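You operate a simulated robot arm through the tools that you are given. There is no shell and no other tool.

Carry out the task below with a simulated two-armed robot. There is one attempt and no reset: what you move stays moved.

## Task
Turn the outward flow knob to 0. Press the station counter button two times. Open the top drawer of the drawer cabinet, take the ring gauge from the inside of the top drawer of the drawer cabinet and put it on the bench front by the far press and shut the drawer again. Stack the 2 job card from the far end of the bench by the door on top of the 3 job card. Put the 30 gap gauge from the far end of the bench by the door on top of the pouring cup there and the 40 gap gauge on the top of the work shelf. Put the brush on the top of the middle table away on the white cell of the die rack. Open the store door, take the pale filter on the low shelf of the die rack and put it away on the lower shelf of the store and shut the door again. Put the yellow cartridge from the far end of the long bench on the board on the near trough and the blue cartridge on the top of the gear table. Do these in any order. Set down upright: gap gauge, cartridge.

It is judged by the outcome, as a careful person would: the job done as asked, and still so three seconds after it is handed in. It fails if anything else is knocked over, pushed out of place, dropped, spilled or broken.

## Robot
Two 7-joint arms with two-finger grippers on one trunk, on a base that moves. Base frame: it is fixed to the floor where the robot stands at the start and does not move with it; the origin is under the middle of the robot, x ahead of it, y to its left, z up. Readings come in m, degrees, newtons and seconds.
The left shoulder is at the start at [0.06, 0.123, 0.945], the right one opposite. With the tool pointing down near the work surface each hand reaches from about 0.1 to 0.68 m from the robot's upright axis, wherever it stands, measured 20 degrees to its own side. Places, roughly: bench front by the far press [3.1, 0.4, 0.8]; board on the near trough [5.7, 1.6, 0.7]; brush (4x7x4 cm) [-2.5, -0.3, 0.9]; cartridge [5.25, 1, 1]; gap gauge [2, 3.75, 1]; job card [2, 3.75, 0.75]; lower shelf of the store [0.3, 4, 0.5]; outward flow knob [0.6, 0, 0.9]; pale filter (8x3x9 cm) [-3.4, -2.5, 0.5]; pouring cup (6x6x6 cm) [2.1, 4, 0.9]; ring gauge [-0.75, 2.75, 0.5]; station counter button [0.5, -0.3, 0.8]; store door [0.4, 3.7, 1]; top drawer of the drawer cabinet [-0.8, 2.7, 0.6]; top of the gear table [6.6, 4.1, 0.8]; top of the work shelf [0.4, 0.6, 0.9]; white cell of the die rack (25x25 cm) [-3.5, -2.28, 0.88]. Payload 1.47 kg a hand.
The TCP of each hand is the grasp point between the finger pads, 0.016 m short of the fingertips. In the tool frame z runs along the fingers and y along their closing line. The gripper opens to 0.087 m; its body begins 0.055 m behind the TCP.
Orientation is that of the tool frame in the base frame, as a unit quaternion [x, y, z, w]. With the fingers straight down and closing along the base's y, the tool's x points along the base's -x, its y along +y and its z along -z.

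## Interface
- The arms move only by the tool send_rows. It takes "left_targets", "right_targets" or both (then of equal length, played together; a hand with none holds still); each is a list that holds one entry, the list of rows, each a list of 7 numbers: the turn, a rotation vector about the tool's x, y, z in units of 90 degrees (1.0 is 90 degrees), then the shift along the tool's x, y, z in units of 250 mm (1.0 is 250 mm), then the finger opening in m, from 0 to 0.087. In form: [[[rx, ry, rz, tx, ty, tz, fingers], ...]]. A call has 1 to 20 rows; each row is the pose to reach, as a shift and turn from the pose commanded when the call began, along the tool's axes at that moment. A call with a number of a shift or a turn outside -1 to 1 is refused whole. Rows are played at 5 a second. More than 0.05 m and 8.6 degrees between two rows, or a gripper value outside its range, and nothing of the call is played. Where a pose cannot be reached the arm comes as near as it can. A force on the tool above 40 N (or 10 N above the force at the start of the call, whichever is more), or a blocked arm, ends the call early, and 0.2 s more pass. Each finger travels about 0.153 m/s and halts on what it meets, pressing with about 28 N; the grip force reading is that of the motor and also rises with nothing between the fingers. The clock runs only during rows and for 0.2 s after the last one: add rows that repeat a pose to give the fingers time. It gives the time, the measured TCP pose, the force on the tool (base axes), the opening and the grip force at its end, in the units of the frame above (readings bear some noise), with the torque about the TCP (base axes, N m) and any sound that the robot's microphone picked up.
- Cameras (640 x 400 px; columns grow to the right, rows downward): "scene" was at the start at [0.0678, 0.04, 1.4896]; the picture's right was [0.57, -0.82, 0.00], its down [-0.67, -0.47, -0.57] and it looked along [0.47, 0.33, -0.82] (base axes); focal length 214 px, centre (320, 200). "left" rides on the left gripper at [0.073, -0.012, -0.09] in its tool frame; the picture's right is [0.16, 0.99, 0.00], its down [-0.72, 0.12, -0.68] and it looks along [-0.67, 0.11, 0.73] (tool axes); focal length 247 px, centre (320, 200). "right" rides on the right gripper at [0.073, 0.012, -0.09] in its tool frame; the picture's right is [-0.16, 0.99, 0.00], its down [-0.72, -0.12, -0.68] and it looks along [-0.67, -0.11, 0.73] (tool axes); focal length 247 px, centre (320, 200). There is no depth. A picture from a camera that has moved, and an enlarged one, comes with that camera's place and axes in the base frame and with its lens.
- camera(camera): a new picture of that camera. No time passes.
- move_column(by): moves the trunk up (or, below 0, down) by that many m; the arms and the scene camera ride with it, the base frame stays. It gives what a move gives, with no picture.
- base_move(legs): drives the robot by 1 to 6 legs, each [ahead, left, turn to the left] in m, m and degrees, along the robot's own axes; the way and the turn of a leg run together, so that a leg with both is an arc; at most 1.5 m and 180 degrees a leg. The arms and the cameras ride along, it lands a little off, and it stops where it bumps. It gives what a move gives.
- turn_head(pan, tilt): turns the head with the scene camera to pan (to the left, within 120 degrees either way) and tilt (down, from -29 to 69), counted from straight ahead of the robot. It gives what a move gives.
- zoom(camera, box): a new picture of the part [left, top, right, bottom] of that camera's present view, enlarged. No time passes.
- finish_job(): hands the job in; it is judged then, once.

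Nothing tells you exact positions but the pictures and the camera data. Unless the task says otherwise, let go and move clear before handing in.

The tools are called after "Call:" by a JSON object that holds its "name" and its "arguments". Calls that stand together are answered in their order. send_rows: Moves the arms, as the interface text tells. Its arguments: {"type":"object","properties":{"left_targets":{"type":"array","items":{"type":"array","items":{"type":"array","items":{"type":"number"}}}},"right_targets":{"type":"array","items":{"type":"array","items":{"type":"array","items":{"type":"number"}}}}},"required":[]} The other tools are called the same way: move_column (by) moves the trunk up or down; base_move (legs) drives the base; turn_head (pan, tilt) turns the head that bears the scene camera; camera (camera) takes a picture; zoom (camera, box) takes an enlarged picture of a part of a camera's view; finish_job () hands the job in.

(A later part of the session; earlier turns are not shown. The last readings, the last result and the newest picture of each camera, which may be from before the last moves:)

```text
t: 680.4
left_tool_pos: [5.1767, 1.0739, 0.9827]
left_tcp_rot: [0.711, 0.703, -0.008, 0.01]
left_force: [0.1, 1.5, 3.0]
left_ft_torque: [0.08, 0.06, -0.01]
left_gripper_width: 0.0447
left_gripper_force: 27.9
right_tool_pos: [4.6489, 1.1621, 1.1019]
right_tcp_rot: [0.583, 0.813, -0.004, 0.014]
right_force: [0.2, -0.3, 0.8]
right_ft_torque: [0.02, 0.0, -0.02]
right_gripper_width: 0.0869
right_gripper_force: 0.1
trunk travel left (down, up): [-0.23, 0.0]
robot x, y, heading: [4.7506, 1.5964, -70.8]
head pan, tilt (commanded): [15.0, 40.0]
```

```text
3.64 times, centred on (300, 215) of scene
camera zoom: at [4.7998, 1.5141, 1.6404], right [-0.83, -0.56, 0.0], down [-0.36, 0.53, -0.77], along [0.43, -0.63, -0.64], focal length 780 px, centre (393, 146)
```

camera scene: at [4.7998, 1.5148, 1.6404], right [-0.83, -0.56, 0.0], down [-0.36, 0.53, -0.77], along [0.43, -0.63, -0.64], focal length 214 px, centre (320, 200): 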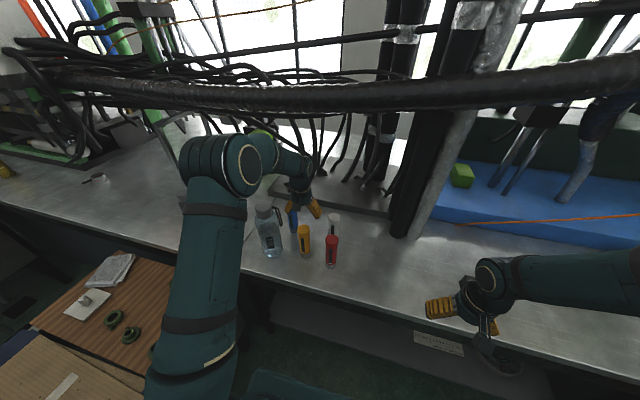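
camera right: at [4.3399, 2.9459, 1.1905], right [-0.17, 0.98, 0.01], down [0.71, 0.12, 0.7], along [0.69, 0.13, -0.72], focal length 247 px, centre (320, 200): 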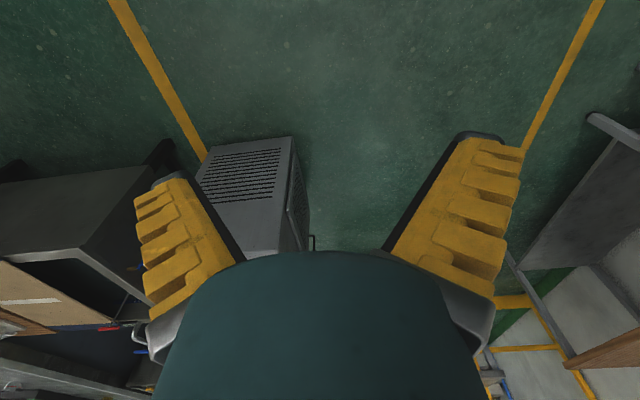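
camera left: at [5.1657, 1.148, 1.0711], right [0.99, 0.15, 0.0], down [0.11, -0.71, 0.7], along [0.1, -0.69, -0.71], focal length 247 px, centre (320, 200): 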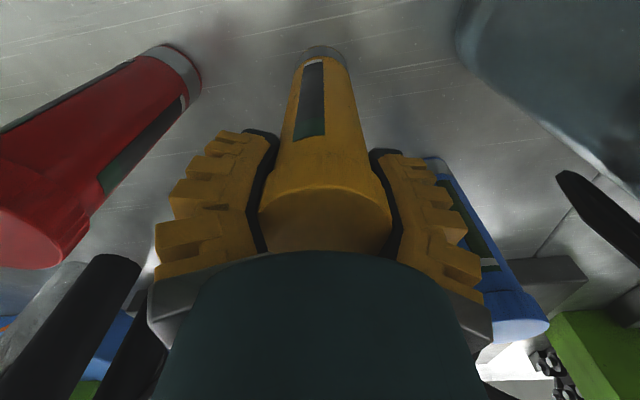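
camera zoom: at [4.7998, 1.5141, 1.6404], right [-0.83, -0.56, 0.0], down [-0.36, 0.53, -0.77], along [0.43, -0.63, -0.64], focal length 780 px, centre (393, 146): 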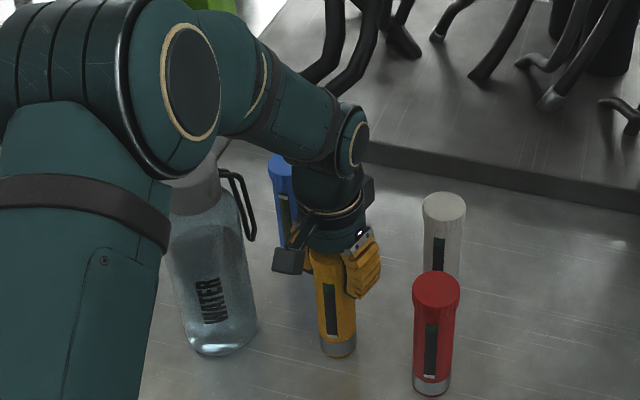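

Gripped. I'll lift and draw it back toward the robot.

Call:
{"name": "send_rows", "arguments": {"left_targets": [[[0, 0, 0, 0, 0, -0.15, 0.0], [0, 0, 0, 0, 0, -0.32, 0.0], [0, 0, 0, 0.02, 0, -0.48, 0.0], [0, 0, 0, 0.15, -0.05, -0.58, 0.0], [0, 0, 0, 0.3, -0.1, -0.62, 0.0], [0, 0, 0, 0.45, -0.15, -0.62, 0.0], [0, 0, 0, 0.6, -0.2, -0.62, 0.0], [0, 0, 0, 0.75, -0.25, -0.62, 0.0]]]}}

Call:
{"name": "camera", "arguments": {"camera": "scene"}}

Call:
{"name": "camera", "arguments": {"camera": "left"}}

```text
t: 682.2
left_tool_pos: [5.1145, 1.2679, 1.1326]
left_tcp_rot: [0.711, 0.704, -0.009, 0.011]
left_force: [0.4, 0.5, -2.0]
left_ft_torque: [0.0, 0.03, -0.03]
left_gripper_width: 0.0437
left_gripper_force: 27.9
right_tool_pos: [4.648, 1.1634, 1.1028]
right_tcp_rot: [0.583, 0.812, -0.003, 0.014]
right_force: [0.1, 0.2, 0.8]
right_ft_torque: [-0.02, 0.02, 0.01]
right_gripper_width: 0.0871
right_gripper_force: 0.1
trunk travel left (down, up): [-0.23, 0.0]
robot x, y, heading: [4.7481, 1.5983, -70.8]
head pan, tilt (commanded): [15.0, 40.0]
```

```text
taken
camera scene: at [4.7998, 1.5152, 1.6404], right [-0.83, -0.56, 0.0], down [-0.36, 0.53, -0.77], along [0.43, -0.63, -0.64], focal length 214 px, centre (320, 200)
```

scene: 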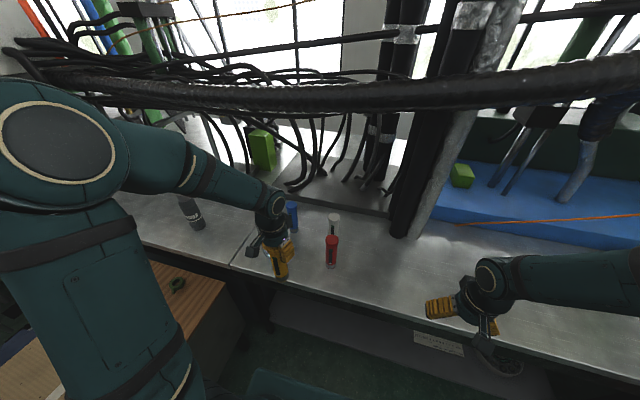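

```text
taken
camera left: at [5.104, 1.3425, 1.2211], right [0.99, 0.15, 0.0], down [0.11, -0.71, 0.7], along [0.1, -0.69, -0.71], focal length 247 px, centre (320, 200)
```

left: 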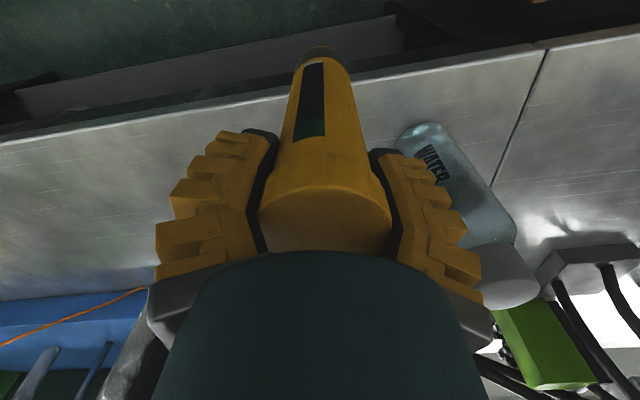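

Yellow is held upright; the others are still standing. I'll turn left toward the trough's wooden board.

Call:
{"name": "base_move", "arguments": {"legs": [[0, 0, 45], [0.05, 0, 0]]}}

Call:
{"name": "turn_head", "arguments": {"pan": 15, "tilt": 48}}

Call:
{"name": "camera", "arguments": {"camera": "scene"}}

Call:
{"name": "camera", "arguments": {"camera": "left"}}

```text
t: 685.2
left_tool_pos: [5.2853, 1.5988, 1.1315]
left_tcp_rot: [0.388, 0.922, -0.004, 0.012]
left_force: [0.5, 0.3, -2.5]
left_ft_torque: [-0.01, -0.01, -0.02]
left_gripper_width: 0.0431
left_gripper_force: 28.3
right_tool_pos: [5.029, 1.1955, 1.1014]
right_tcp_rot: [0.228, 0.974, 0.003, 0.013]
right_force: [0.2, 0.0, -0.3]
right_ft_torque: [-0.05, 0.03, 0.01]
right_gripper_width: 0.087
right_gripper_force: 0.2
trunk travel left (down, up): [-0.23, 0.0]
robot x, y, heading: [4.7921, 1.5737, -25.8]
head pan, tilt (commanded): [15.0, 40.0]
```

```text
t: 685.9
left_tool_pos: [5.284, 1.5994, 1.1316]
left_tcp_rot: [0.388, 0.922, -0.004, 0.012]
left_force: [-0.7, -0.4, -2.1]
left_ft_torque: [0.01, -0.04, 0.0]
left_gripper_width: 0.0429
left_gripper_force: 28.3
right_tool_pos: [5.0274, 1.1961, 1.1018]
right_tcp_rot: [0.228, 0.974, 0.001, 0.014]
right_force: [-0.2, 0.1, -0.9]
right_ft_torque: [-0.01, -0.01, 0.01]
right_gripper_width: 0.0873
right_gripper_force: 0.1
trunk travel left (down, up): [-0.23, 0.0]
robot x, y, heading: [4.7936, 1.5724, -25.6]
head pan, tilt (commanded): [15.0, 48.0]
```

```text
taken
camera scene: at [4.8796, 1.5529, 1.6289], right [-0.19, -0.98, 0.0], down [-0.73, 0.14, -0.67], along [0.66, -0.13, -0.74], focal length 214 px, centre (320, 200)
```

scene: 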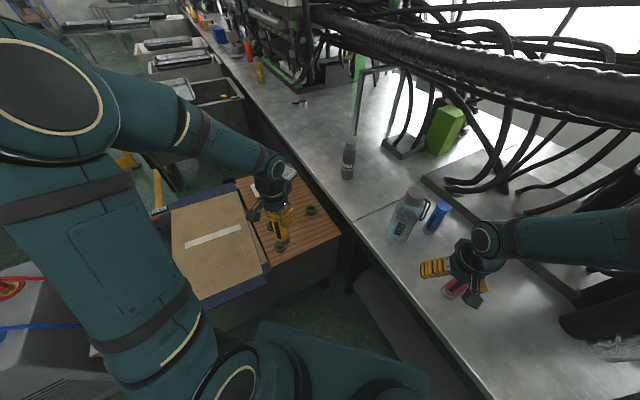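

```text
taken
camera left: at [5.2236, 1.6435, 1.2208], right [0.59, 0.8, 0.0], down [0.58, -0.42, 0.7], along [0.56, -0.42, -0.72], focal length 247 px, centre (320, 200)
```

left: 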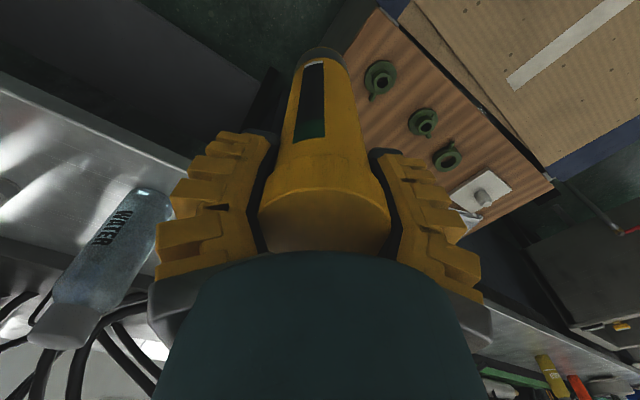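

Call:
{"name": "zoom", "arguments": {"camera": "scene", "box": [380, 180, 560, 310]}}

Call:
{"name": "zoom", "arguments": {"camera": "scene", "box": [150, 150, 350, 310]}}

Call:
{"name": "camera", "arguments": {"camera": "right"}}

```text
3.08 times, centred on (470, 245) of scene
camera zoom: at [4.8796, 1.5529, 1.6289], right [-0.19, -0.98, 0.0], down [-0.73, 0.14, -0.67], along [0.66, -0.13, -0.74], focal length 660 px, centre (-142, 62)
```

zoom: 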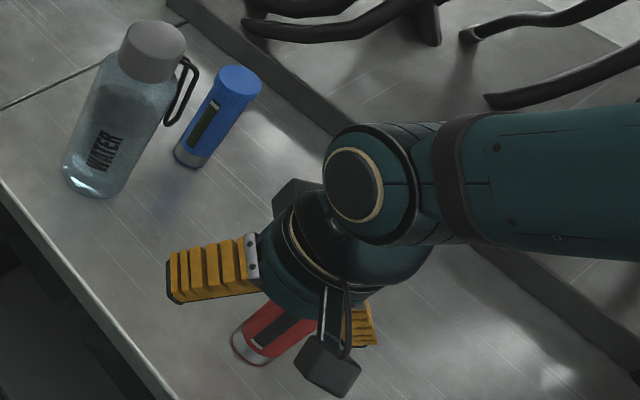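

```text
2.50 times, centred on (250, 230) of scene
camera zoom: at [4.8796, 1.5529, 1.6289], right [-0.19, -0.98, 0.0], down [-0.73, 0.14, -0.67], along [0.66, -0.13, -0.74], focal length 536 px, centre (495, 125)
```

zoom: 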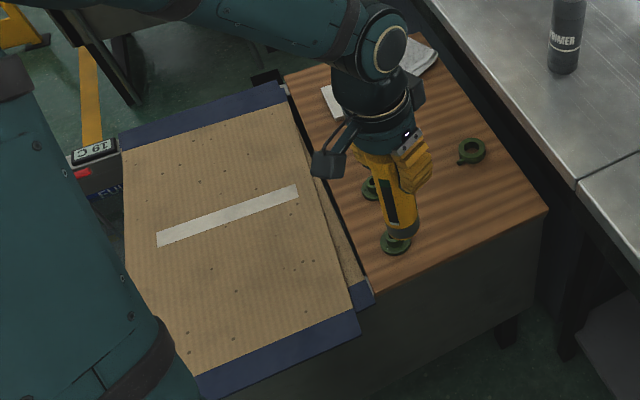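

```text
taken
camera right: at [4.9643, 1.2384, 1.1906], right [0.58, 0.82, 0.01], down [0.58, -0.42, 0.7], along [0.57, -0.4, -0.72], focal length 247 px, centre (320, 200)
```

right: 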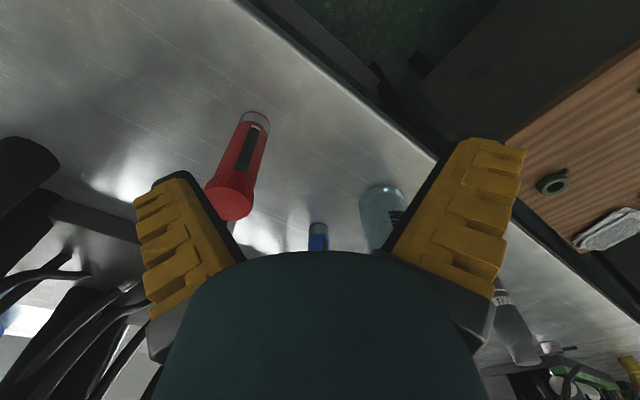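

The board has a clear spot around [5.465, 1.527] between the green fittings. I'll bring the cartridge over it and lower.

Call:
{"name": "send_rows", "arguments": {"left_targets": [[[0, 0, 0, -0.143, 0.063, 0.02, 0.0], [0, 0, 0, -0.286, 0.126, 0.05, 0.0], [0, 0, 0, -0.428, 0.19, 0.08, 0.0], [0, 0, 0, -0.571, 0.253, 0.12, 0.0], [0, 0, 0, -0.714, 0.316, 0.18, 0.0], [0, 0, 0, -0.714, 0.316, 0.36, 0.0], [0, 0, 0, -0.714, 0.316, 0.54, 0.0], [0, 0, 0, -0.714, 0.316, 0.72, 0.0], [0, 0, 0, -0.714, 0.316, 0.85, 0.0], [0, 0, 0, -0.714, 0.316, 0.85, 0.0]]]}}

Call:
{"name": "camera", "arguments": {"camera": "left"}}

Call:
{"name": "zoom", "arguments": {"camera": "scene", "box": [200, 150, 360, 270]}}

```text
t: 688.1
left_tool_pos: [5.4694, 1.5216, 0.9241]
left_tcp_rot: [0.388, 0.922, -0.004, 0.012]
left_force: [-0.7, 0.5, -1.8]
left_ft_torque: [-0.02, 0.0, -0.02]
left_gripper_width: 0.0424
left_gripper_force: 28.3
right_tool_pos: [5.028, 1.1957, 1.1023]
right_tcp_rot: [0.227, 0.974, 0.001, 0.014]
right_force: [0.4, 0.6, -0.6]
right_ft_torque: [0.01, -0.02, 0.01]
right_gripper_width: 0.0868
right_gripper_force: 0.1
trunk travel left (down, up): [-0.23, 0.0]
robot x, y, heading: [4.7955, 1.5772, -25.6]
head pan, tilt (commanded): [15.0, 48.0]
```

```text
taken
camera left: at [5.4093, 1.5666, 1.0126], right [0.59, 0.8, 0.0], down [0.58, -0.42, 0.7], along [0.56, -0.42, -0.71], focal length 247 px, centre (320, 200)
```

left: 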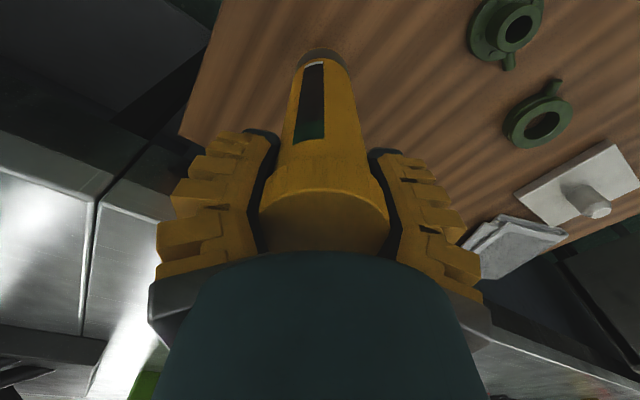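

```text
3.33 times, centred on (280, 210) of scene
camera zoom: at [4.8796, 1.5528, 1.6289], right [-0.19, -0.98, 0.0], down [-0.73, 0.14, -0.67], along [0.66, -0.13, -0.74], focal length 715 px, centre (453, 167)
```

zoom: 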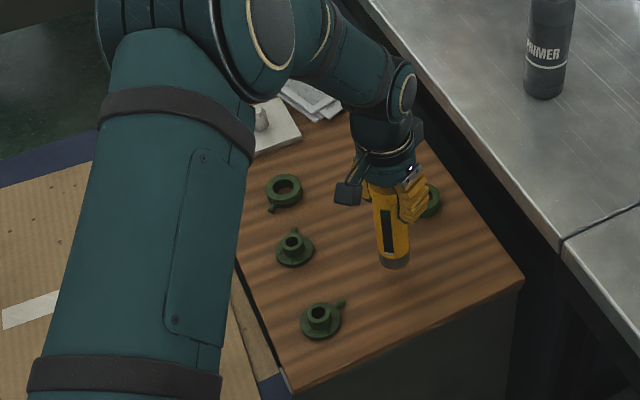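

Call:
{"name": "send_rows", "arguments": {"left_targets": [[[0, 0, 0, 0, 0, 0.1, 0.0], [0, 0, 0, 0, 0, 0.18, 0.0], [0, 0, 0, 0, 0, 0.22, 0.0]]]}}

Call:
{"name": "send_rows", "arguments": {"left_targets": [[[0, 0, 0, 0, 0, 0.016, 0.0], [0, 0, 0, 0, 0, 0.024, 0.0]]]}}

Call:
{"name": "camera", "arguments": {"camera": "left"}}

```text
t: 689.0
left_tool_pos: [5.4735, 1.5208, 0.8757]
left_tcp_rot: [0.387, 0.922, -0.003, 0.018]
left_force: [-6.6, 2.4, 22.5]
left_ft_torque: [0.12, 0.52, -0.03]
left_gripper_width: 0.0449
left_gripper_force: 28.1
right_tool_pos: [5.0262, 1.1955, 1.1036]
right_tcp_rot: [0.227, 0.974, 0.001, 0.013]
right_force: [-0.1, 0.5, -0.2]
right_ft_torque: [0.01, 0.03, -0.01]
right_gripper_width: 0.087
right_gripper_force: 0.1
trunk travel left (down, up): [-0.23, 0.0]
robot x, y, heading: [4.7942, 1.5755, -25.6]
head pan, tilt (commanded): [15.0, 48.0]
stopped in row 3 (left hand): the force on the tool passed its limit at 42 N (the readings are from after the stop); the commanded pose is now the measured one
```

```text
t: 689.5
left_tool_pos: [5.476, 1.5216, 0.8752]
left_tcp_rot: [0.386, 0.922, -0.005, 0.019]
left_force: [-7.7, 3.9, 24.9]
left_ft_torque: [0.19, 0.76, -0.07]
left_gripper_width: 0.0456
left_gripper_force: 28.1
right_tool_pos: [5.0267, 1.1967, 1.1028]
right_tcp_rot: [0.227, 0.974, 0.001, 0.014]
right_force: [0.6, -0.6, 0.1]
right_ft_torque: [0.03, 0.03, 0.01]
right_gripper_width: 0.0872
right_gripper_force: 0.0
trunk travel left (down, up): [-0.23, 0.0]
robot x, y, heading: [4.7967, 1.5717, -25.9]
head pan, tilt (commanded): [15.0, 48.0]
stopped in row 2 (left hand): the force on the tool passed its limit at 42 N (the readings are from after the stop); the commanded pose is now the measured one
```

```text
taken
camera left: at [5.4138, 1.5656, 0.9629], right [0.59, 0.8, 0.0], down [0.57, -0.42, 0.71], along [0.57, -0.42, -0.71], focal length 247 px, centre (320, 200)
```

left: 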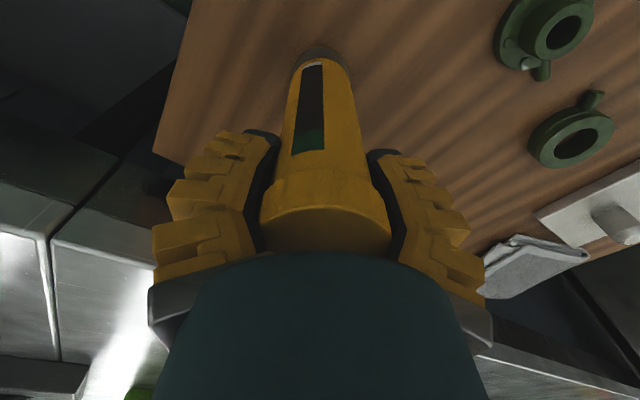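

The cartridge is on the board (board z≈0.735). I'll ease off and open slowly.

Call:
{"name": "send_rows", "arguments": {"left_targets": [[[0, 0, 0, 0, 0, -0.006, 0.0], [0, 0, 0, 0, 0, -0.006, 0.048], [0, 0, 0, 0, 0, -0.006, 0.055], [0, 0, 0, 0, 0, -0.006, 0.065], [0, 0, 0, 0, 0, -0.006, 0.075], [0, 0, 0, 0, 0, -0.006, 0.075]]]}}

Call:
{"name": "camera", "arguments": {"camera": "left"}}

Call:
{"name": "zoom", "arguments": {"camera": "scene", "box": [200, 150, 360, 270]}}

```text
t: 690.9
left_tool_pos: [5.476, 1.5214, 0.8735]
left_tcp_rot: [0.386, 0.922, -0.002, 0.018]
left_force: [-0.6, 0.3, 0.3]
left_ft_torque: [-0.01, -0.01, 0.0]
left_gripper_width: 0.0756
left_gripper_force: 2.0
right_tool_pos: [5.0275, 1.1951, 1.1035]
right_tcp_rot: [0.228, 0.974, 0.001, 0.014]
right_force: [0.7, -0.2, -0.9]
right_ft_torque: [0.0, -0.01, -0.02]
right_gripper_width: 0.0871
right_gripper_force: 0.0
trunk travel left (down, up): [-0.23, 0.0]
robot x, y, heading: [4.7924, 1.568, -26.0]
head pan, tilt (commanded): [15.0, 48.0]
```

```text
taken
camera left: at [5.414, 1.566, 0.9612], right [0.59, 0.8, 0.0], down [0.57, -0.42, 0.71], along [0.57, -0.42, -0.71], focal length 247 px, centre (320, 200)
```

left: 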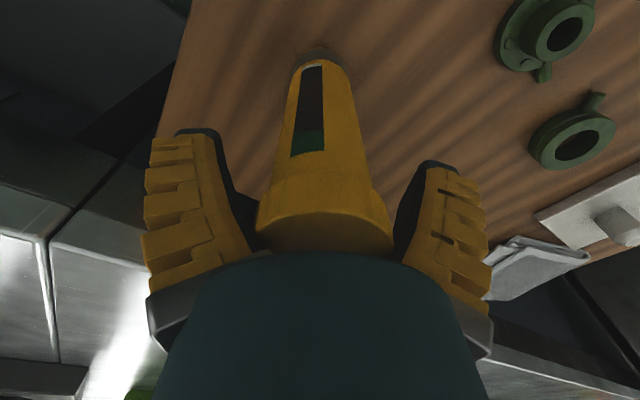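

```text
3.33 times, centred on (280, 210) of scene
camera zoom: at [4.8794, 1.553, 1.6288], right [-0.19, -0.98, 0.0], down [-0.73, 0.14, -0.67], along [0.66, -0.13, -0.74], focal length 715 px, centre (453, 167)
```

zoom: 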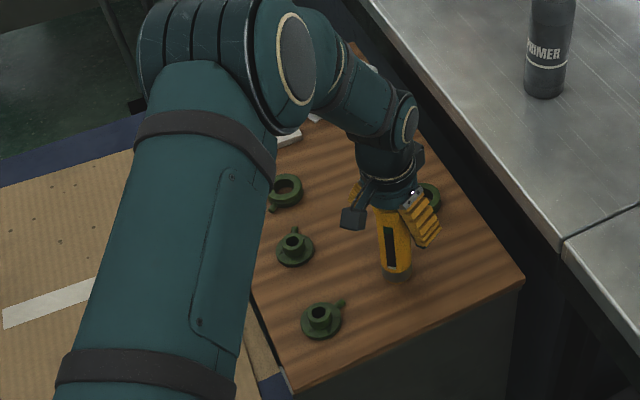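

Call:
{"name": "send_rows", "arguments": {"left_targets": [[[0, 0, 0, 0, 0, -0.08, 0.08], [0, 0, 0, 0, 0, -0.2, 0.08], [0, 0, 0, 0, 0, -0.38, 0.08], [0, 0, 0, 0, 0, -0.56, 0.08], [0, 0, 0, 0, 0, -0.74, 0.08]]]}}

Call:
{"name": "camera", "arguments": {"camera": "left"}}

Call:
{"name": "zoom", "arguments": {"camera": "scene", "box": [200, 150, 360, 270]}}

```text
t: 692.1
left_tool_pos: [5.4694, 1.5264, 1.0589]
left_tcp_rot: [0.387, 0.922, -0.003, 0.02]
left_force: [0.0, -0.3, -0.4]
left_ft_torque: [-0.03, 0.01, -0.03]
left_gripper_width: 0.0816
left_gripper_force: 0.6
right_tool_pos: [5.0256, 1.1958, 1.1028]
right_tcp_rot: [0.228, 0.974, 0.001, 0.014]
right_force: [-1.4, 0.1, -0.5]
right_ft_torque: [0.0, 0.0, 0.0]
right_gripper_width: 0.0868
right_gripper_force: 0.1
trunk travel left (down, up): [-0.23, 0.0]
robot x, y, heading: [4.7936, 1.5747, -25.7]
head pan, tilt (commanded): [15.0, 48.0]
```

```text
taken
camera left: at [5.407, 1.5704, 1.1474], right [0.59, 0.8, 0.0], down [0.57, -0.42, 0.71], along [0.57, -0.42, -0.71], focal length 247 px, centre (320, 200)
```

left: 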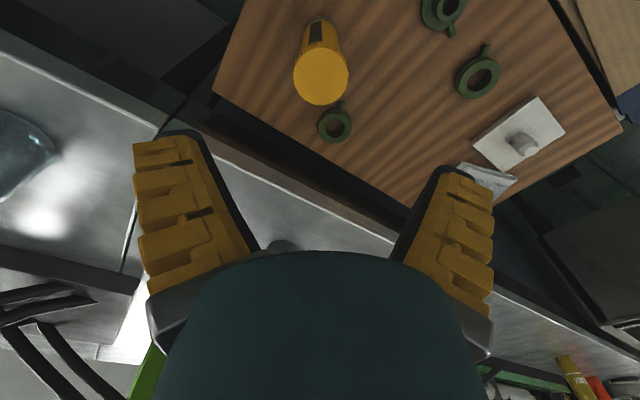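

```text
3.33 times, centred on (280, 210) of scene
camera zoom: at [4.8783, 1.5534, 1.629], right [-0.19, -0.98, 0.0], down [-0.73, 0.14, -0.67], along [0.66, -0.13, -0.74], focal length 715 px, centre (453, 167)
```

zoom: 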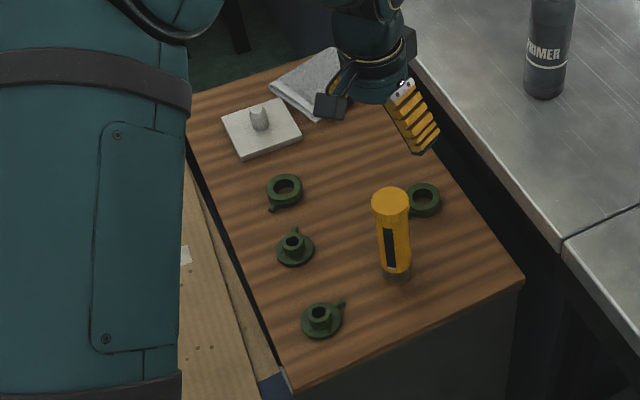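

Yellow stands on the board. Now the blue cartridge: the tall bottle stands behind it, so I'll approach with the right hand tilted along a line past where yellow stood. First I'll tuck the left hand and turn slightly.

Call:
{"name": "send_rows", "arguments": {"left_targets": [[[0, 0, -0.04, 0.12, -0.04, -0.1, 0.08], [0, 0, -0.08, 0.25, -0.09, -0.16, 0.08], [0, 0, -0.12, 0.38, -0.14, -0.2, 0.08], [0, 0, -0.16, 0.5, -0.18, -0.24, 0.08], [0, 0, -0.2, 0.63, -0.23, -0.24, 0.08], [0, 0, -0.22, 0.753, -0.272, -0.24, 0.08]]]}}

Call:
{"name": "base_move", "arguments": {"legs": [[0, 0, -9.3]]}}

Call:
{"name": "turn_head", "arguments": {"pan": -15, "tilt": 42}}

Call:
{"name": "camera", "arguments": {"camera": "scene"}}

Call:
{"name": "camera", "arguments": {"camera": "right"}}

```text
t: 693.5
left_tool_pos: [5.2875, 1.6135, 1.1119]
left_tcp_rot: [0.222, 0.975, -0.007, 0.018]
left_force: [-0.4, 0.2, -0.1]
left_ft_torque: [0.0, -0.02, -0.04]
left_gripper_width: 0.0819
left_gripper_force: 1.0
right_tool_pos: [5.0265, 1.1953, 1.1032]
right_tcp_rot: [0.228, 0.974, 0.001, 0.014]
right_force: [-0.3, 0.3, -0.3]
right_ft_torque: [-0.02, 0.02, -0.02]
right_gripper_width: 0.0869
right_gripper_force: 0.0
trunk travel left (down, up): [-0.23, 0.0]
robot x, y, heading: [4.7919, 1.5731, -25.7]
head pan, tilt (commanded): [15.0, 48.0]
```

```text
t: 694.5
left_tool_pos: [5.2879, 1.5336, 1.1097]
left_tcp_rot: [0.3, 0.954, -0.008, 0.018]
left_force: [0.0, 0.4, 0.3]
left_ft_torque: [-0.02, 0.0, -0.03]
left_gripper_width: 0.0816
left_gripper_force: 0.9
right_tool_pos: [4.9642, 1.1627, 1.1022]
right_tcp_rot: [0.304, 0.952, 0.001, 0.014]
right_force: [-0.5, -0.7, 0.0]
right_ft_torque: [0.0, 0.01, 0.03]
right_gripper_width: 0.087
right_gripper_force: 0.2
trunk travel left (down, up): [-0.23, 0.0]
robot x, y, heading: [4.7904, 1.5718, -35.2]
head pan, tilt (commanded): [15.0, 48.0]
```

```text
t: 695.5
left_tool_pos: [5.2884, 1.5336, 1.1116]
left_tcp_rot: [0.301, 0.954, -0.008, 0.017]
left_force: [-0.7, 0.4, -0.2]
left_ft_torque: [-0.01, 0.01, 0.0]
left_gripper_width: 0.0817
left_gripper_force: 0.9
right_tool_pos: [4.9635, 1.1624, 1.103]
right_tcp_rot: [0.305, 0.952, 0.0, 0.015]
right_force: [-0.1, -0.4, -0.5]
right_ft_torque: [0.0, 0.01, 0.0]
right_gripper_width: 0.0871
right_gripper_force: 0.2
trunk travel left (down, up): [-0.23, 0.0]
robot x, y, heading: [4.7956, 1.5746, -34.7]
head pan, tilt (commanded): [-15.0, 42.0]
```

```text
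taken
camera scene: at [4.855, 1.5023, 1.6374], right [-0.77, -0.64, 0.0], down [-0.43, 0.51, -0.74], along [0.48, -0.57, -0.67], focal length 214 px, centre (320, 200)
```

scene: 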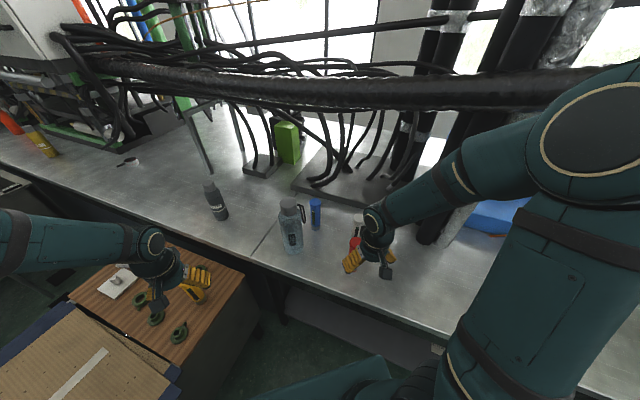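

```text
taken
camera right: at [4.9081, 1.2154, 1.1905], right [0.7, 0.71, 0.01], down [0.5, -0.51, 0.7], along [0.5, -0.48, -0.72], focal length 247 px, centre (320, 200)
```

right: 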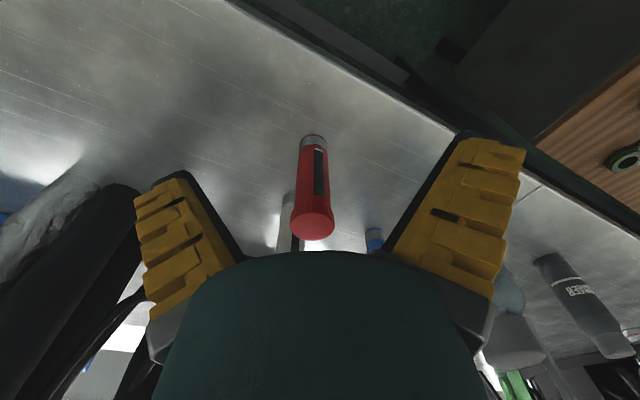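

Call:
{"name": "zoom", "arguments": {"camera": "scene", "box": [250, 170, 410, 290]}}

```text
3.33 times, centred on (330, 230) of scene
camera zoom: at [4.855, 1.5023, 1.6374], right [-0.77, -0.64, 0.0], down [-0.43, 0.51, -0.74], along [0.48, -0.57, -0.67], focal length 715 px, centre (287, 100)
```

zoom: 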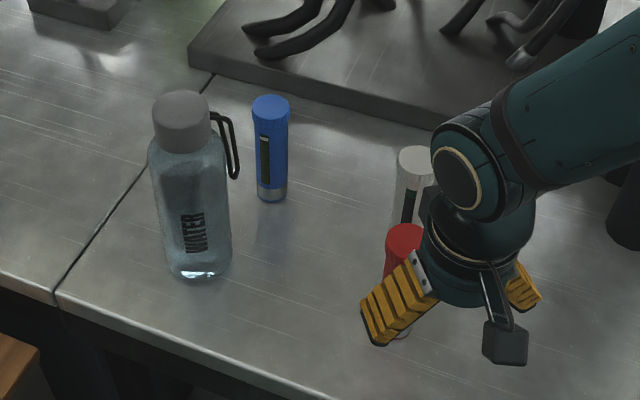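

Call:
{"name": "send_rows", "arguments": {"right_targets": [[[0, -0.05, 0, -0.1, 0.03, -0.1, 0.087], [0, -0.11, 0, -0.24, 0.07, -0.16, 0.087], [0, -0.17, 0, -0.38, 0.1, -0.18, 0.087], [0, -0.24, 0, -0.53, 0.14, -0.18, 0.087], [0, -0.31, 0, -0.68, 0.17, -0.17, 0.087], [0, -0.38, 0, -0.83, 0.21, -0.15, 0.087], [0, -0.444, 0, -0.986, 0.242, -0.14, 0.087], [0, -0.444, 0, -0.986, 0.242, -0.14, 0.087]]]}}

Call:
{"name": "camera", "arguments": {"camera": "right"}}

Call:
{"name": "zoom", "arguments": {"camera": "scene", "box": [250, 150, 410, 270]}}

```text
t: 697.3
left_tool_pos: [5.287, 1.5338, 1.1112]
left_tcp_rot: [0.301, 0.953, -0.007, 0.018]
left_force: [-0.2, 0.2, 0.0]
left_ft_torque: [0.01, 0.0, -0.01]
left_gripper_width: 0.0815
left_gripper_force: 1.1
right_tool_pos: [5.1978, 1.0694, 1.1464]
right_tcp_rot: [0.287, 0.89, -0.104, 0.339]
right_force: [-0.8, -0.2, 1.1]
right_ft_torque: [0.01, -0.06, -0.01]
right_gripper_width: 0.0868
right_gripper_force: 0.1
trunk travel left (down, up): [-0.23, 0.0]
robot x, y, heading: [4.7913, 1.5732, -35.2]
head pan, tilt (commanded): [-15.0, 42.0]
```

```text
taken
camera right: at [5.1117, 1.1448, 1.1647], right [0.67, 0.73, 0.11], down [0.0, -0.15, 0.99], along [0.74, -0.66, -0.1], focal length 247 px, centre (320, 200)
```

right: 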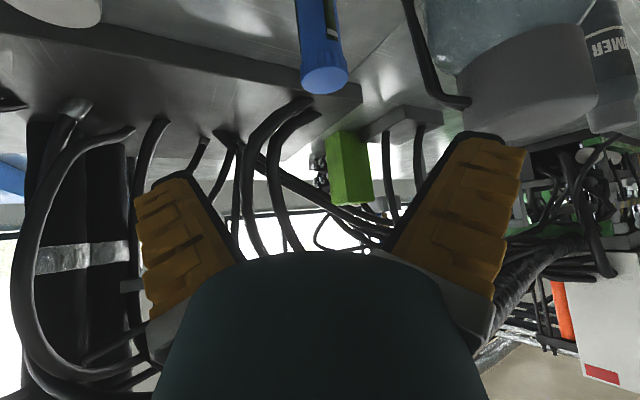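

```text
3.33 times, centred on (330, 210) of scene
camera zoom: at [4.8539, 1.5026, 1.6375], right [-0.77, -0.64, 0.0], down [-0.43, 0.51, -0.74], along [0.48, -0.57, -0.67], focal length 715 px, centre (287, 167)
```

zoom: 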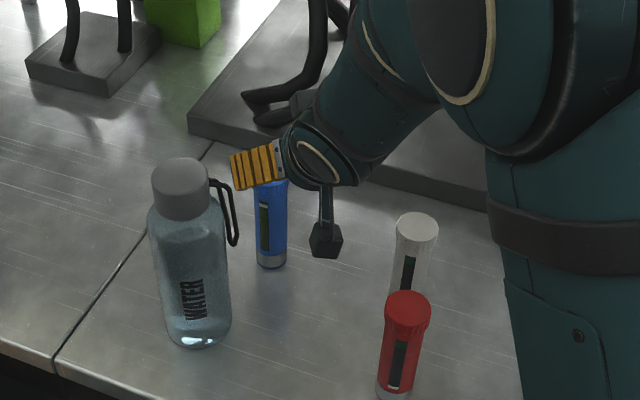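

Call:
{"name": "send_rows", "arguments": {"right_targets": [[[0, 0, 0, 0.01, 0.005, 0.15, 0.087], [0, 0, 0, 0.02, 0.01, 0.3, 0.087], [0, 0, 0, 0.03, 0.016, 0.45, 0.087], [0, 0, 0, 0.04, 0.016, 0.58, 0.087], [0, 0, 0, 0.04, 0.016, 0.7, 0.087], [0, 0, 0, 0.04, 0.016, 0.7, 0.087]]]}}

Call:
{"name": "camera", "arguments": {"camera": "right"}}

Call:
{"name": "zoom", "arguments": {"camera": "scene", "box": [250, 150, 410, 270]}}

```text
t: 698.7
left_tool_pos: [5.2871, 1.534, 1.1091]
left_tcp_rot: [0.301, 0.953, -0.009, 0.017]
left_force: [0.6, 0.5, -0.2]
left_ft_torque: [0.0, -0.01, -0.04]
left_gripper_width: 0.0817
left_gripper_force: 1.3
right_tool_pos: [5.2903, 1.0102, 1.0069]
right_tcp_rot: [0.287, 0.89, -0.105, 0.338]
right_force: [0.3, 0.3, -1.2]
right_ft_torque: [0.02, -0.02, -0.02]
right_gripper_width: 0.0872
right_gripper_force: 0.2
trunk travel left (down, up): [-0.23, 0.0]
robot x, y, heading: [4.7918, 1.5738, -35.2]
head pan, tilt (commanded): [-15.0, 42.0]
```

```text
taken
camera right: at [5.2028, 1.0863, 1.0263], right [0.67, 0.73, 0.11], down [0.0, -0.15, 0.99], along [0.74, -0.66, -0.11], focal length 247 px, centre (320, 200)
```

right: 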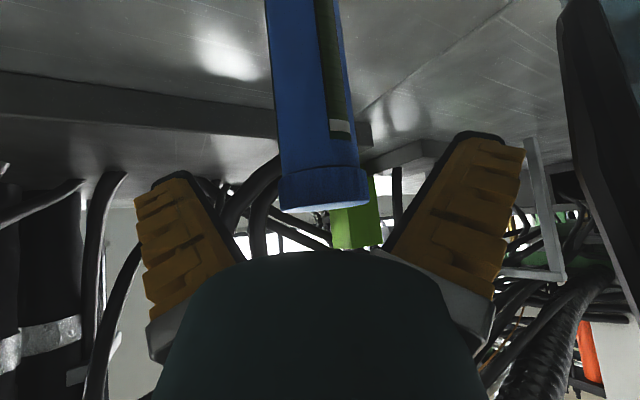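

```text
3.33 times, centred on (330, 210) of scene
camera zoom: at [4.8543, 1.5029, 1.6375], right [-0.77, -0.64, 0.0], down [-0.43, 0.51, -0.74], along [0.48, -0.57, -0.67], focal length 715 px, centre (287, 167)
```

zoom: 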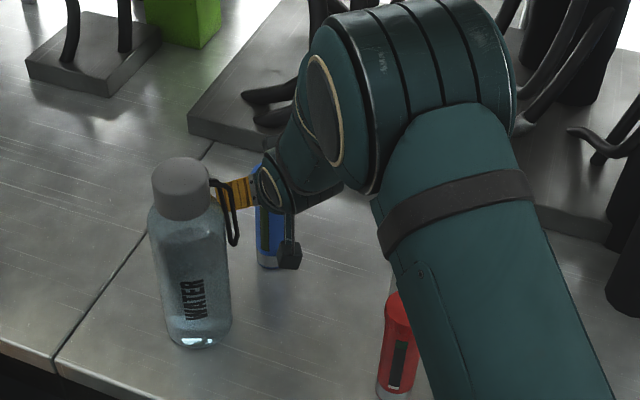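

Call:
{"name": "send_rows", "arguments": {"right_targets": [[[0, 0, 0, 0, 0.006, 0.05, 0.087], [0, 0, 0, 0, 0.006, 0.09, 0.087], [0, 0, 0, 0, 0.006, 0.12, 0.087]]]}}

Call:
{"name": "camera", "arguments": {"camera": "right"}}

```text
t: 699.5
left_tool_pos: [5.2879, 1.5336, 1.1105]
left_tcp_rot: [0.301, 0.953, -0.008, 0.017]
left_force: [-0.8, 0.7, -0.3]
left_ft_torque: [0.04, 0.0, 0.01]
left_gripper_width: 0.0819
left_gripper_force: 0.9
right_tool_pos: [5.3075, 1.0005, 0.9837]
right_tcp_rot: [0.288, 0.89, -0.104, 0.338]
right_force: [-0.1, -0.1, -0.8]
right_ft_torque: [-0.04, 0.0, -0.01]
right_gripper_width: 0.0869
right_gripper_force: 0.2
trunk travel left (down, up): [-0.23, 0.0]
robot x, y, heading: [4.7933, 1.5701, -35.3]
head pan, tilt (commanded): [-15.0, 42.0]
```

```text
taken
camera right: at [5.2203, 1.0756, 1.0031], right [0.67, 0.73, 0.11], down [0.0, -0.16, 0.99], along [0.74, -0.66, -0.11], focal length 247 px, centre (320, 200)
```

right: 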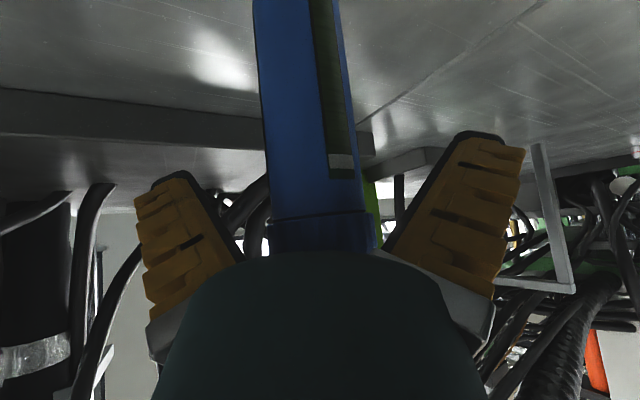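

Call:
{"name": "send_rows", "arguments": {"right_targets": [[[0, 0, 0, 0, 0, 0, 0.07], [0, 0, 0, 0, 0, 0, 0.05], [0, 0, 0, 0, 0, 0, 0.03], [0, 0, 0, 0, 0, 0, 0.0], [0, 0, 0, 0, 0, 0, 0.0]]]}}

Call:
{"name": "camera", "arguments": {"camera": "right"}}

```text
t: 700.7
left_tool_pos: [5.287, 1.5347, 1.1101]
left_tcp_rot: [0.301, 0.953, -0.009, 0.018]
left_force: [-0.2, 0.6, 0.5]
left_ft_torque: [-0.02, 0.01, 0.01]
left_gripper_width: 0.0815
left_gripper_force: 1.2
right_tool_pos: [5.3059, 1.0016, 0.9845]
right_tcp_rot: [0.287, 0.89, -0.104, 0.338]
right_force: [-0.9, -1.2, -0.2]
right_ft_torque: [-0.2, 0.15, -0.01]
right_gripper_width: 0.0431
right_gripper_force: 28.0
trunk travel left (down, up): [-0.23, 0.0]
robot x, y, heading: [4.7972, 1.5791, -34.8]
head pan, tilt (commanded): [-15.0, 42.0]
```

```text
taken
camera right: at [5.2199, 1.0754, 1.0036], right [0.67, 0.73, 0.11], down [0.0, -0.15, 0.99], along [0.74, -0.66, -0.11], focal length 247 px, centre (320, 200)
```

right: 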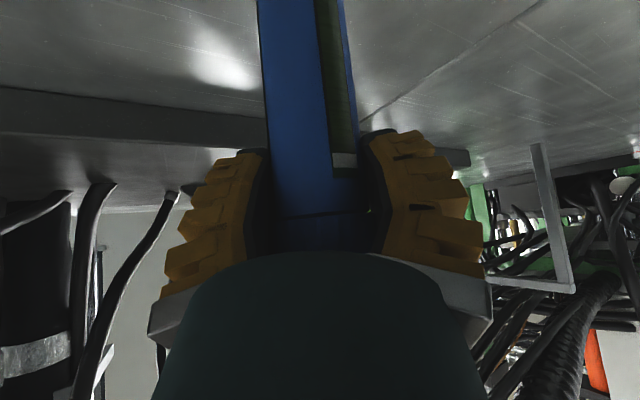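

Gripped. Lifting straight up, then drawing back.

Call:
{"name": "send_rows", "arguments": {"right_targets": [[[0, 0, 0, -0.08, 0, -0.09, 0.0], [0, 0, 0, -0.16, 0, -0.18, 0.0], [0, 0, 0, -0.24, 0, -0.27, 0.0], [0, 0, 0, -0.32, 0, -0.36, 0.0], [0, 0, 0, -0.4, 0, -0.45, 0.0], [0, 0, 0, -0.43, 0, -0.486, 0.0]]]}}

Call:
{"name": "camera", "arguments": {"camera": "right"}}

Call:
{"name": "zoom", "arguments": {"camera": "scene", "box": [230, 130, 430, 280]}}

```text
t: 702.1
left_tool_pos: [5.2875, 1.5333, 1.1101]
left_tcp_rot: [0.3, 0.954, -0.008, 0.017]
left_force: [0.5, -0.3, 0.1]
left_ft_torque: [-0.03, 0.0, -0.01]
left_gripper_width: 0.0818
left_gripper_force: 1.0
right_tool_pos: [5.3065, 0.9977, 1.1455]
right_tcp_rot: [0.287, 0.89, -0.104, 0.338]
right_force: [-0.1, 0.0, -3.1]
right_ft_torque: [0.0, -0.03, 0.02]
right_gripper_width: 0.0428
right_gripper_force: 27.8
trunk travel left (down, up): [-0.23, 0.0]
robot x, y, heading: [4.7926, 1.5701, -35.3]
head pan, tilt (commanded): [-15.0, 42.0]
```

```text
taken
camera right: at [5.2192, 1.0739, 1.1656], right [0.67, 0.73, 0.11], down [0.0, -0.15, 0.99], along [0.74, -0.66, -0.11], focal length 247 px, centre (320, 200)
```

right: 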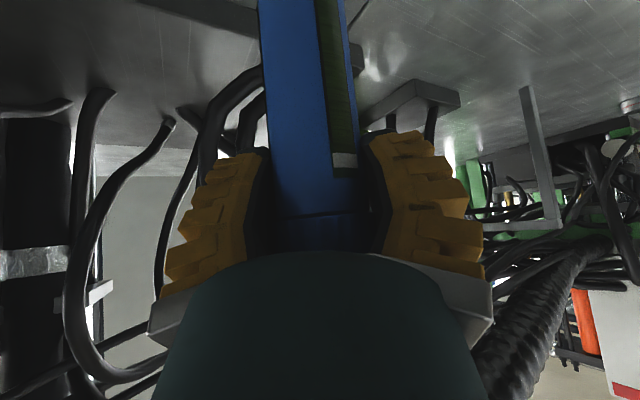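

```text
2.67 times, centred on (330, 205) of scene
camera zoom: at [4.8553, 1.5019, 1.6373], right [-0.77, -0.64, 0.0], down [-0.43, 0.51, -0.74], along [0.48, -0.57, -0.67], focal length 572 px, centre (293, 187)
```

zoom: 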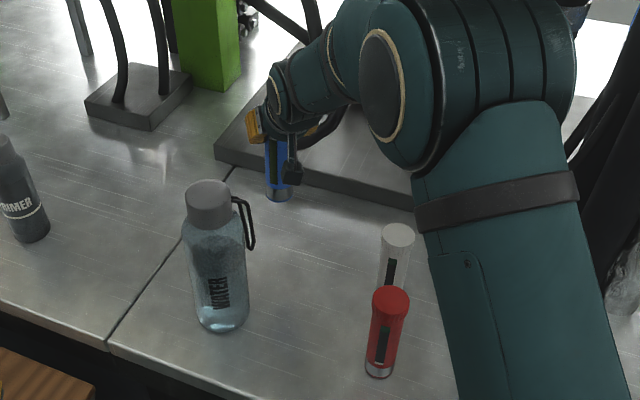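

Call:
{"name": "send_rows", "arguments": {"right_targets": [[[0, 0, 0, 0.125, 0, -0.11, 0.0], [0, 0, 0, 0.25, 0, -0.221, 0.0], [0, 0, 0, 0.375, 0, -0.331, 0.0], [0, 0, 0, 0.5, 0, -0.442, 0.0], [0, 0, 0, 0.624, 0, -0.552, 0.0], [0, 0, 0, 0.749, 0, -0.663, 0.0]]]}}

Call:
{"name": "camera", "arguments": {"camera": "scene"}}

```text
t: 703.5
left_tool_pos: [5.2861, 1.5336, 1.1103]
left_tcp_rot: [0.3, 0.954, -0.007, 0.018]
left_force: [-0.2, 0.1, 0.2]
left_ft_torque: [-0.02, 0.0, 0.02]
left_gripper_width: 0.0818
left_gripper_force: 0.7
right_tool_pos: [5.1019, 1.1453, 1.1466]
right_tcp_rot: [0.286, 0.89, -0.103, 0.339]
right_force: [0.6, 0.5, -4.6]
right_ft_torque: [0.03, 0.0, -0.01]
right_gripper_width: 0.0427
right_gripper_force: 28.4
trunk travel left (down, up): [-0.23, 0.0]
robot x, y, heading: [4.7927, 1.5762, -34.9]
head pan, tilt (commanded): [-15.0, 42.0]
```

```text
taken
camera scene: at [4.8535, 1.5029, 1.6375], right [-0.77, -0.64, 0.0], down [-0.43, 0.51, -0.74], along [0.48, -0.57, -0.67], focal length 214 px, centre (320, 200)
```

scene: 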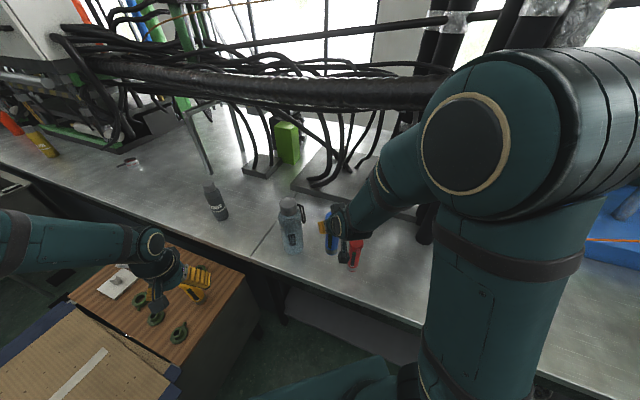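

Blue is held upright and the others are undisturbed. I'll back out the way I came and head for the gear table.

Call:
{"name": "base_move", "arguments": {"legs": [[-0.47, 0.39, 0], [0, 0, 55], [0, 1.0, 0]]}}

Call:
{"name": "turn_head", "arguments": {"pan": 0, "tilt": 22}}

Call:
{"name": "camera", "arguments": {"camera": "scene"}}

```text
t: 718.6
left_tool_pos: [4.6179, 3.4822, 1.1096]
left_tcp_rot: [-0.17, 0.985, 0.001, 0.019]
left_force: [0.1, 0.1, 0.8]
left_ft_torque: [0.0, 0.0, 0.02]
left_gripper_width: 0.0816
left_gripper_force: 1.4
right_tool_pos: [4.8276, 3.1065, 1.1469]
right_tcp_rot: [-0.153, 0.923, 0.062, 0.348]
right_force: [0.2, -0.1, -3.9]
right_ft_torque: [-0.02, 0.01, 0.0]
right_gripper_width: 0.0424
right_gripper_force: 28.3
trunk travel left (down, up): [-0.23, 0.0]
robot x, y, heading: [4.3016, 3.101, 19.9]
head pan, tilt (commanded): [-15.0, 42.0]
```

```text
t: 719.4
left_tool_pos: [4.6184, 3.4836, 1.1097]
left_tcp_rot: [-0.169, 0.985, 0.001, 0.019]
left_force: [0.5, 0.0, 0.1]
left_ft_torque: [0.0, 0.0, -0.01]
left_gripper_width: 0.0818
left_gripper_force: 1.5
right_tool_pos: [4.8271, 3.1072, 1.1462]
right_tcp_rot: [-0.153, 0.923, 0.062, 0.349]
right_force: [-0.2, -0.1, -3.4]
right_ft_torque: [0.01, 0.01, -0.01]
right_gripper_width: 0.042
right_gripper_force: 27.6
trunk travel left (down, up): [-0.23, 0.0]
robot x, y, heading: [4.301, 3.1056, 19.5]
head pan, tilt (commanded): [0.0, 22.0]
```

```text
taken
camera scene: at [4.3951, 3.137, 1.6684], right [0.33, -0.94, 0.0], down [-0.35, -0.13, -0.93], along [0.87, 0.31, -0.38], focal length 214 px, centre (320, 200)
```

scene: 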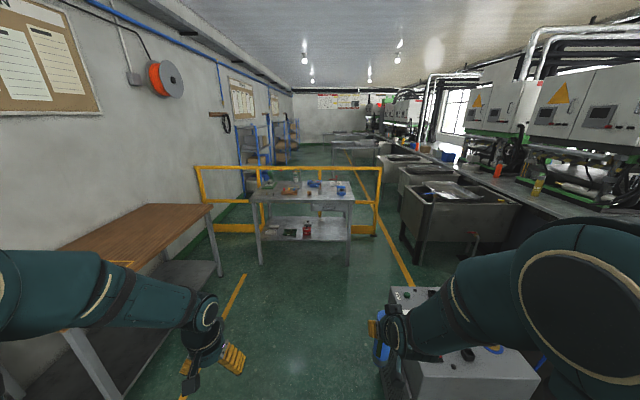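

Call:
{"name": "base_move", "arguments": {"legs": [[0, 0.3, 0], [1.4, 0, 0]]}}

Call:
{"name": "turn_head", "arguments": {"pan": -10, "tilt": 35}}

Call:
{"name": "camera", "arguments": {"camera": "scene"}}

Call:
{"name": "zoom", "arguments": {"camera": "scene", "box": [200, 100, 440, 260]}}

```text
t: 729.3
left_tool_pos: [5.849, 4.2355, 1.1102]
left_tcp_rot: [-0.168, 0.986, 0.001, 0.019]
left_force: [-0.6, 0.6, 0.1]
left_ft_torque: [-0.04, -0.01, -0.01]
left_gripper_width: 0.0816
left_gripper_force: 1.1
right_tool_pos: [6.0566, 3.8598, 1.1474]
right_tcp_rot: [-0.152, 0.923, 0.061, 0.347]
right_force: [-0.9, -0.6, -4.0]
right_ft_torque: [0.0, 0.03, -0.02]
right_gripper_width: 0.042
right_gripper_force: 28.0
trunk travel left (down, up): [-0.23, 0.0]
robot x, y, heading: [5.5303, 3.8604, 19.3]
head pan, tilt (commanded): [0.0, 22.0]
```

```text
t: 730.1
left_tool_pos: [5.8492, 4.2352, 1.1094]
left_tcp_rot: [-0.168, 0.986, 0.001, 0.019]
left_force: [-0.2, -0.4, 0.8]
left_ft_torque: [0.0, 0.0, 0.0]
left_gripper_width: 0.0816
left_gripper_force: 1.4
right_tool_pos: [6.0568, 3.8585, 1.1466]
right_tcp_rot: [-0.151, 0.923, 0.061, 0.348]
right_force: [-0.2, -0.3, -4.6]
right_ft_torque: [-0.01, -0.01, 0.0]
right_gripper_width: 0.042
right_gripper_force: 27.7
trunk travel left (down, up): [-0.23, 0.0]
robot x, y, heading: [5.5266, 3.8597, 19.3]
head pan, tilt (commanded): [-10.0, 35.0]
```

```text
taken
camera scene: at [5.6235, 3.8742, 1.6479], right [0.16, -0.99, 0.0], down [-0.57, -0.09, -0.82], along [0.81, 0.13, -0.57], focal length 214 px, centre (320, 200)
```

scene: 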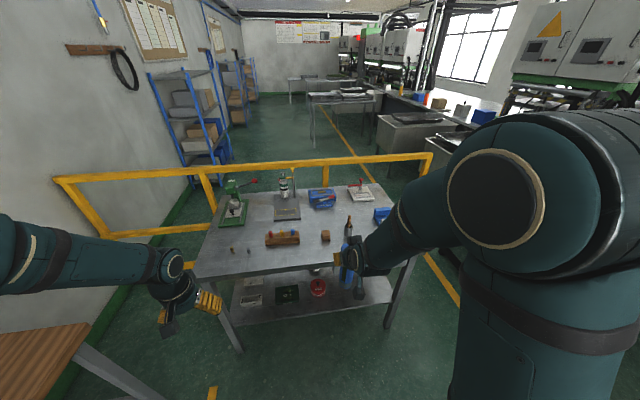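

```text
2.50 times, centred on (320, 180) of scene
camera zoom: at [5.6235, 3.8742, 1.6479], right [0.16, -0.99, 0.0], down [-0.57, -0.09, -0.82], along [0.81, 0.13, -0.57], focal length 536 px, centre (320, 250)
```

zoom: 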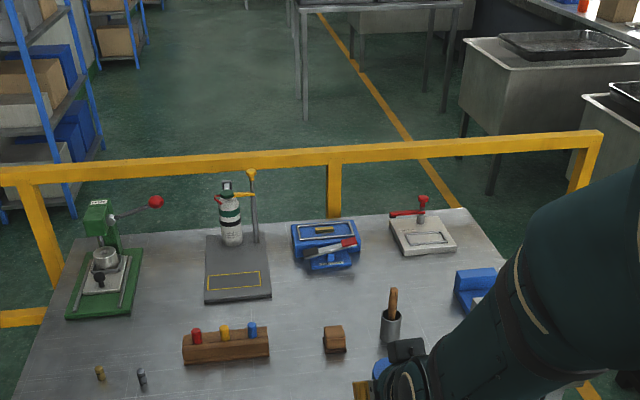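

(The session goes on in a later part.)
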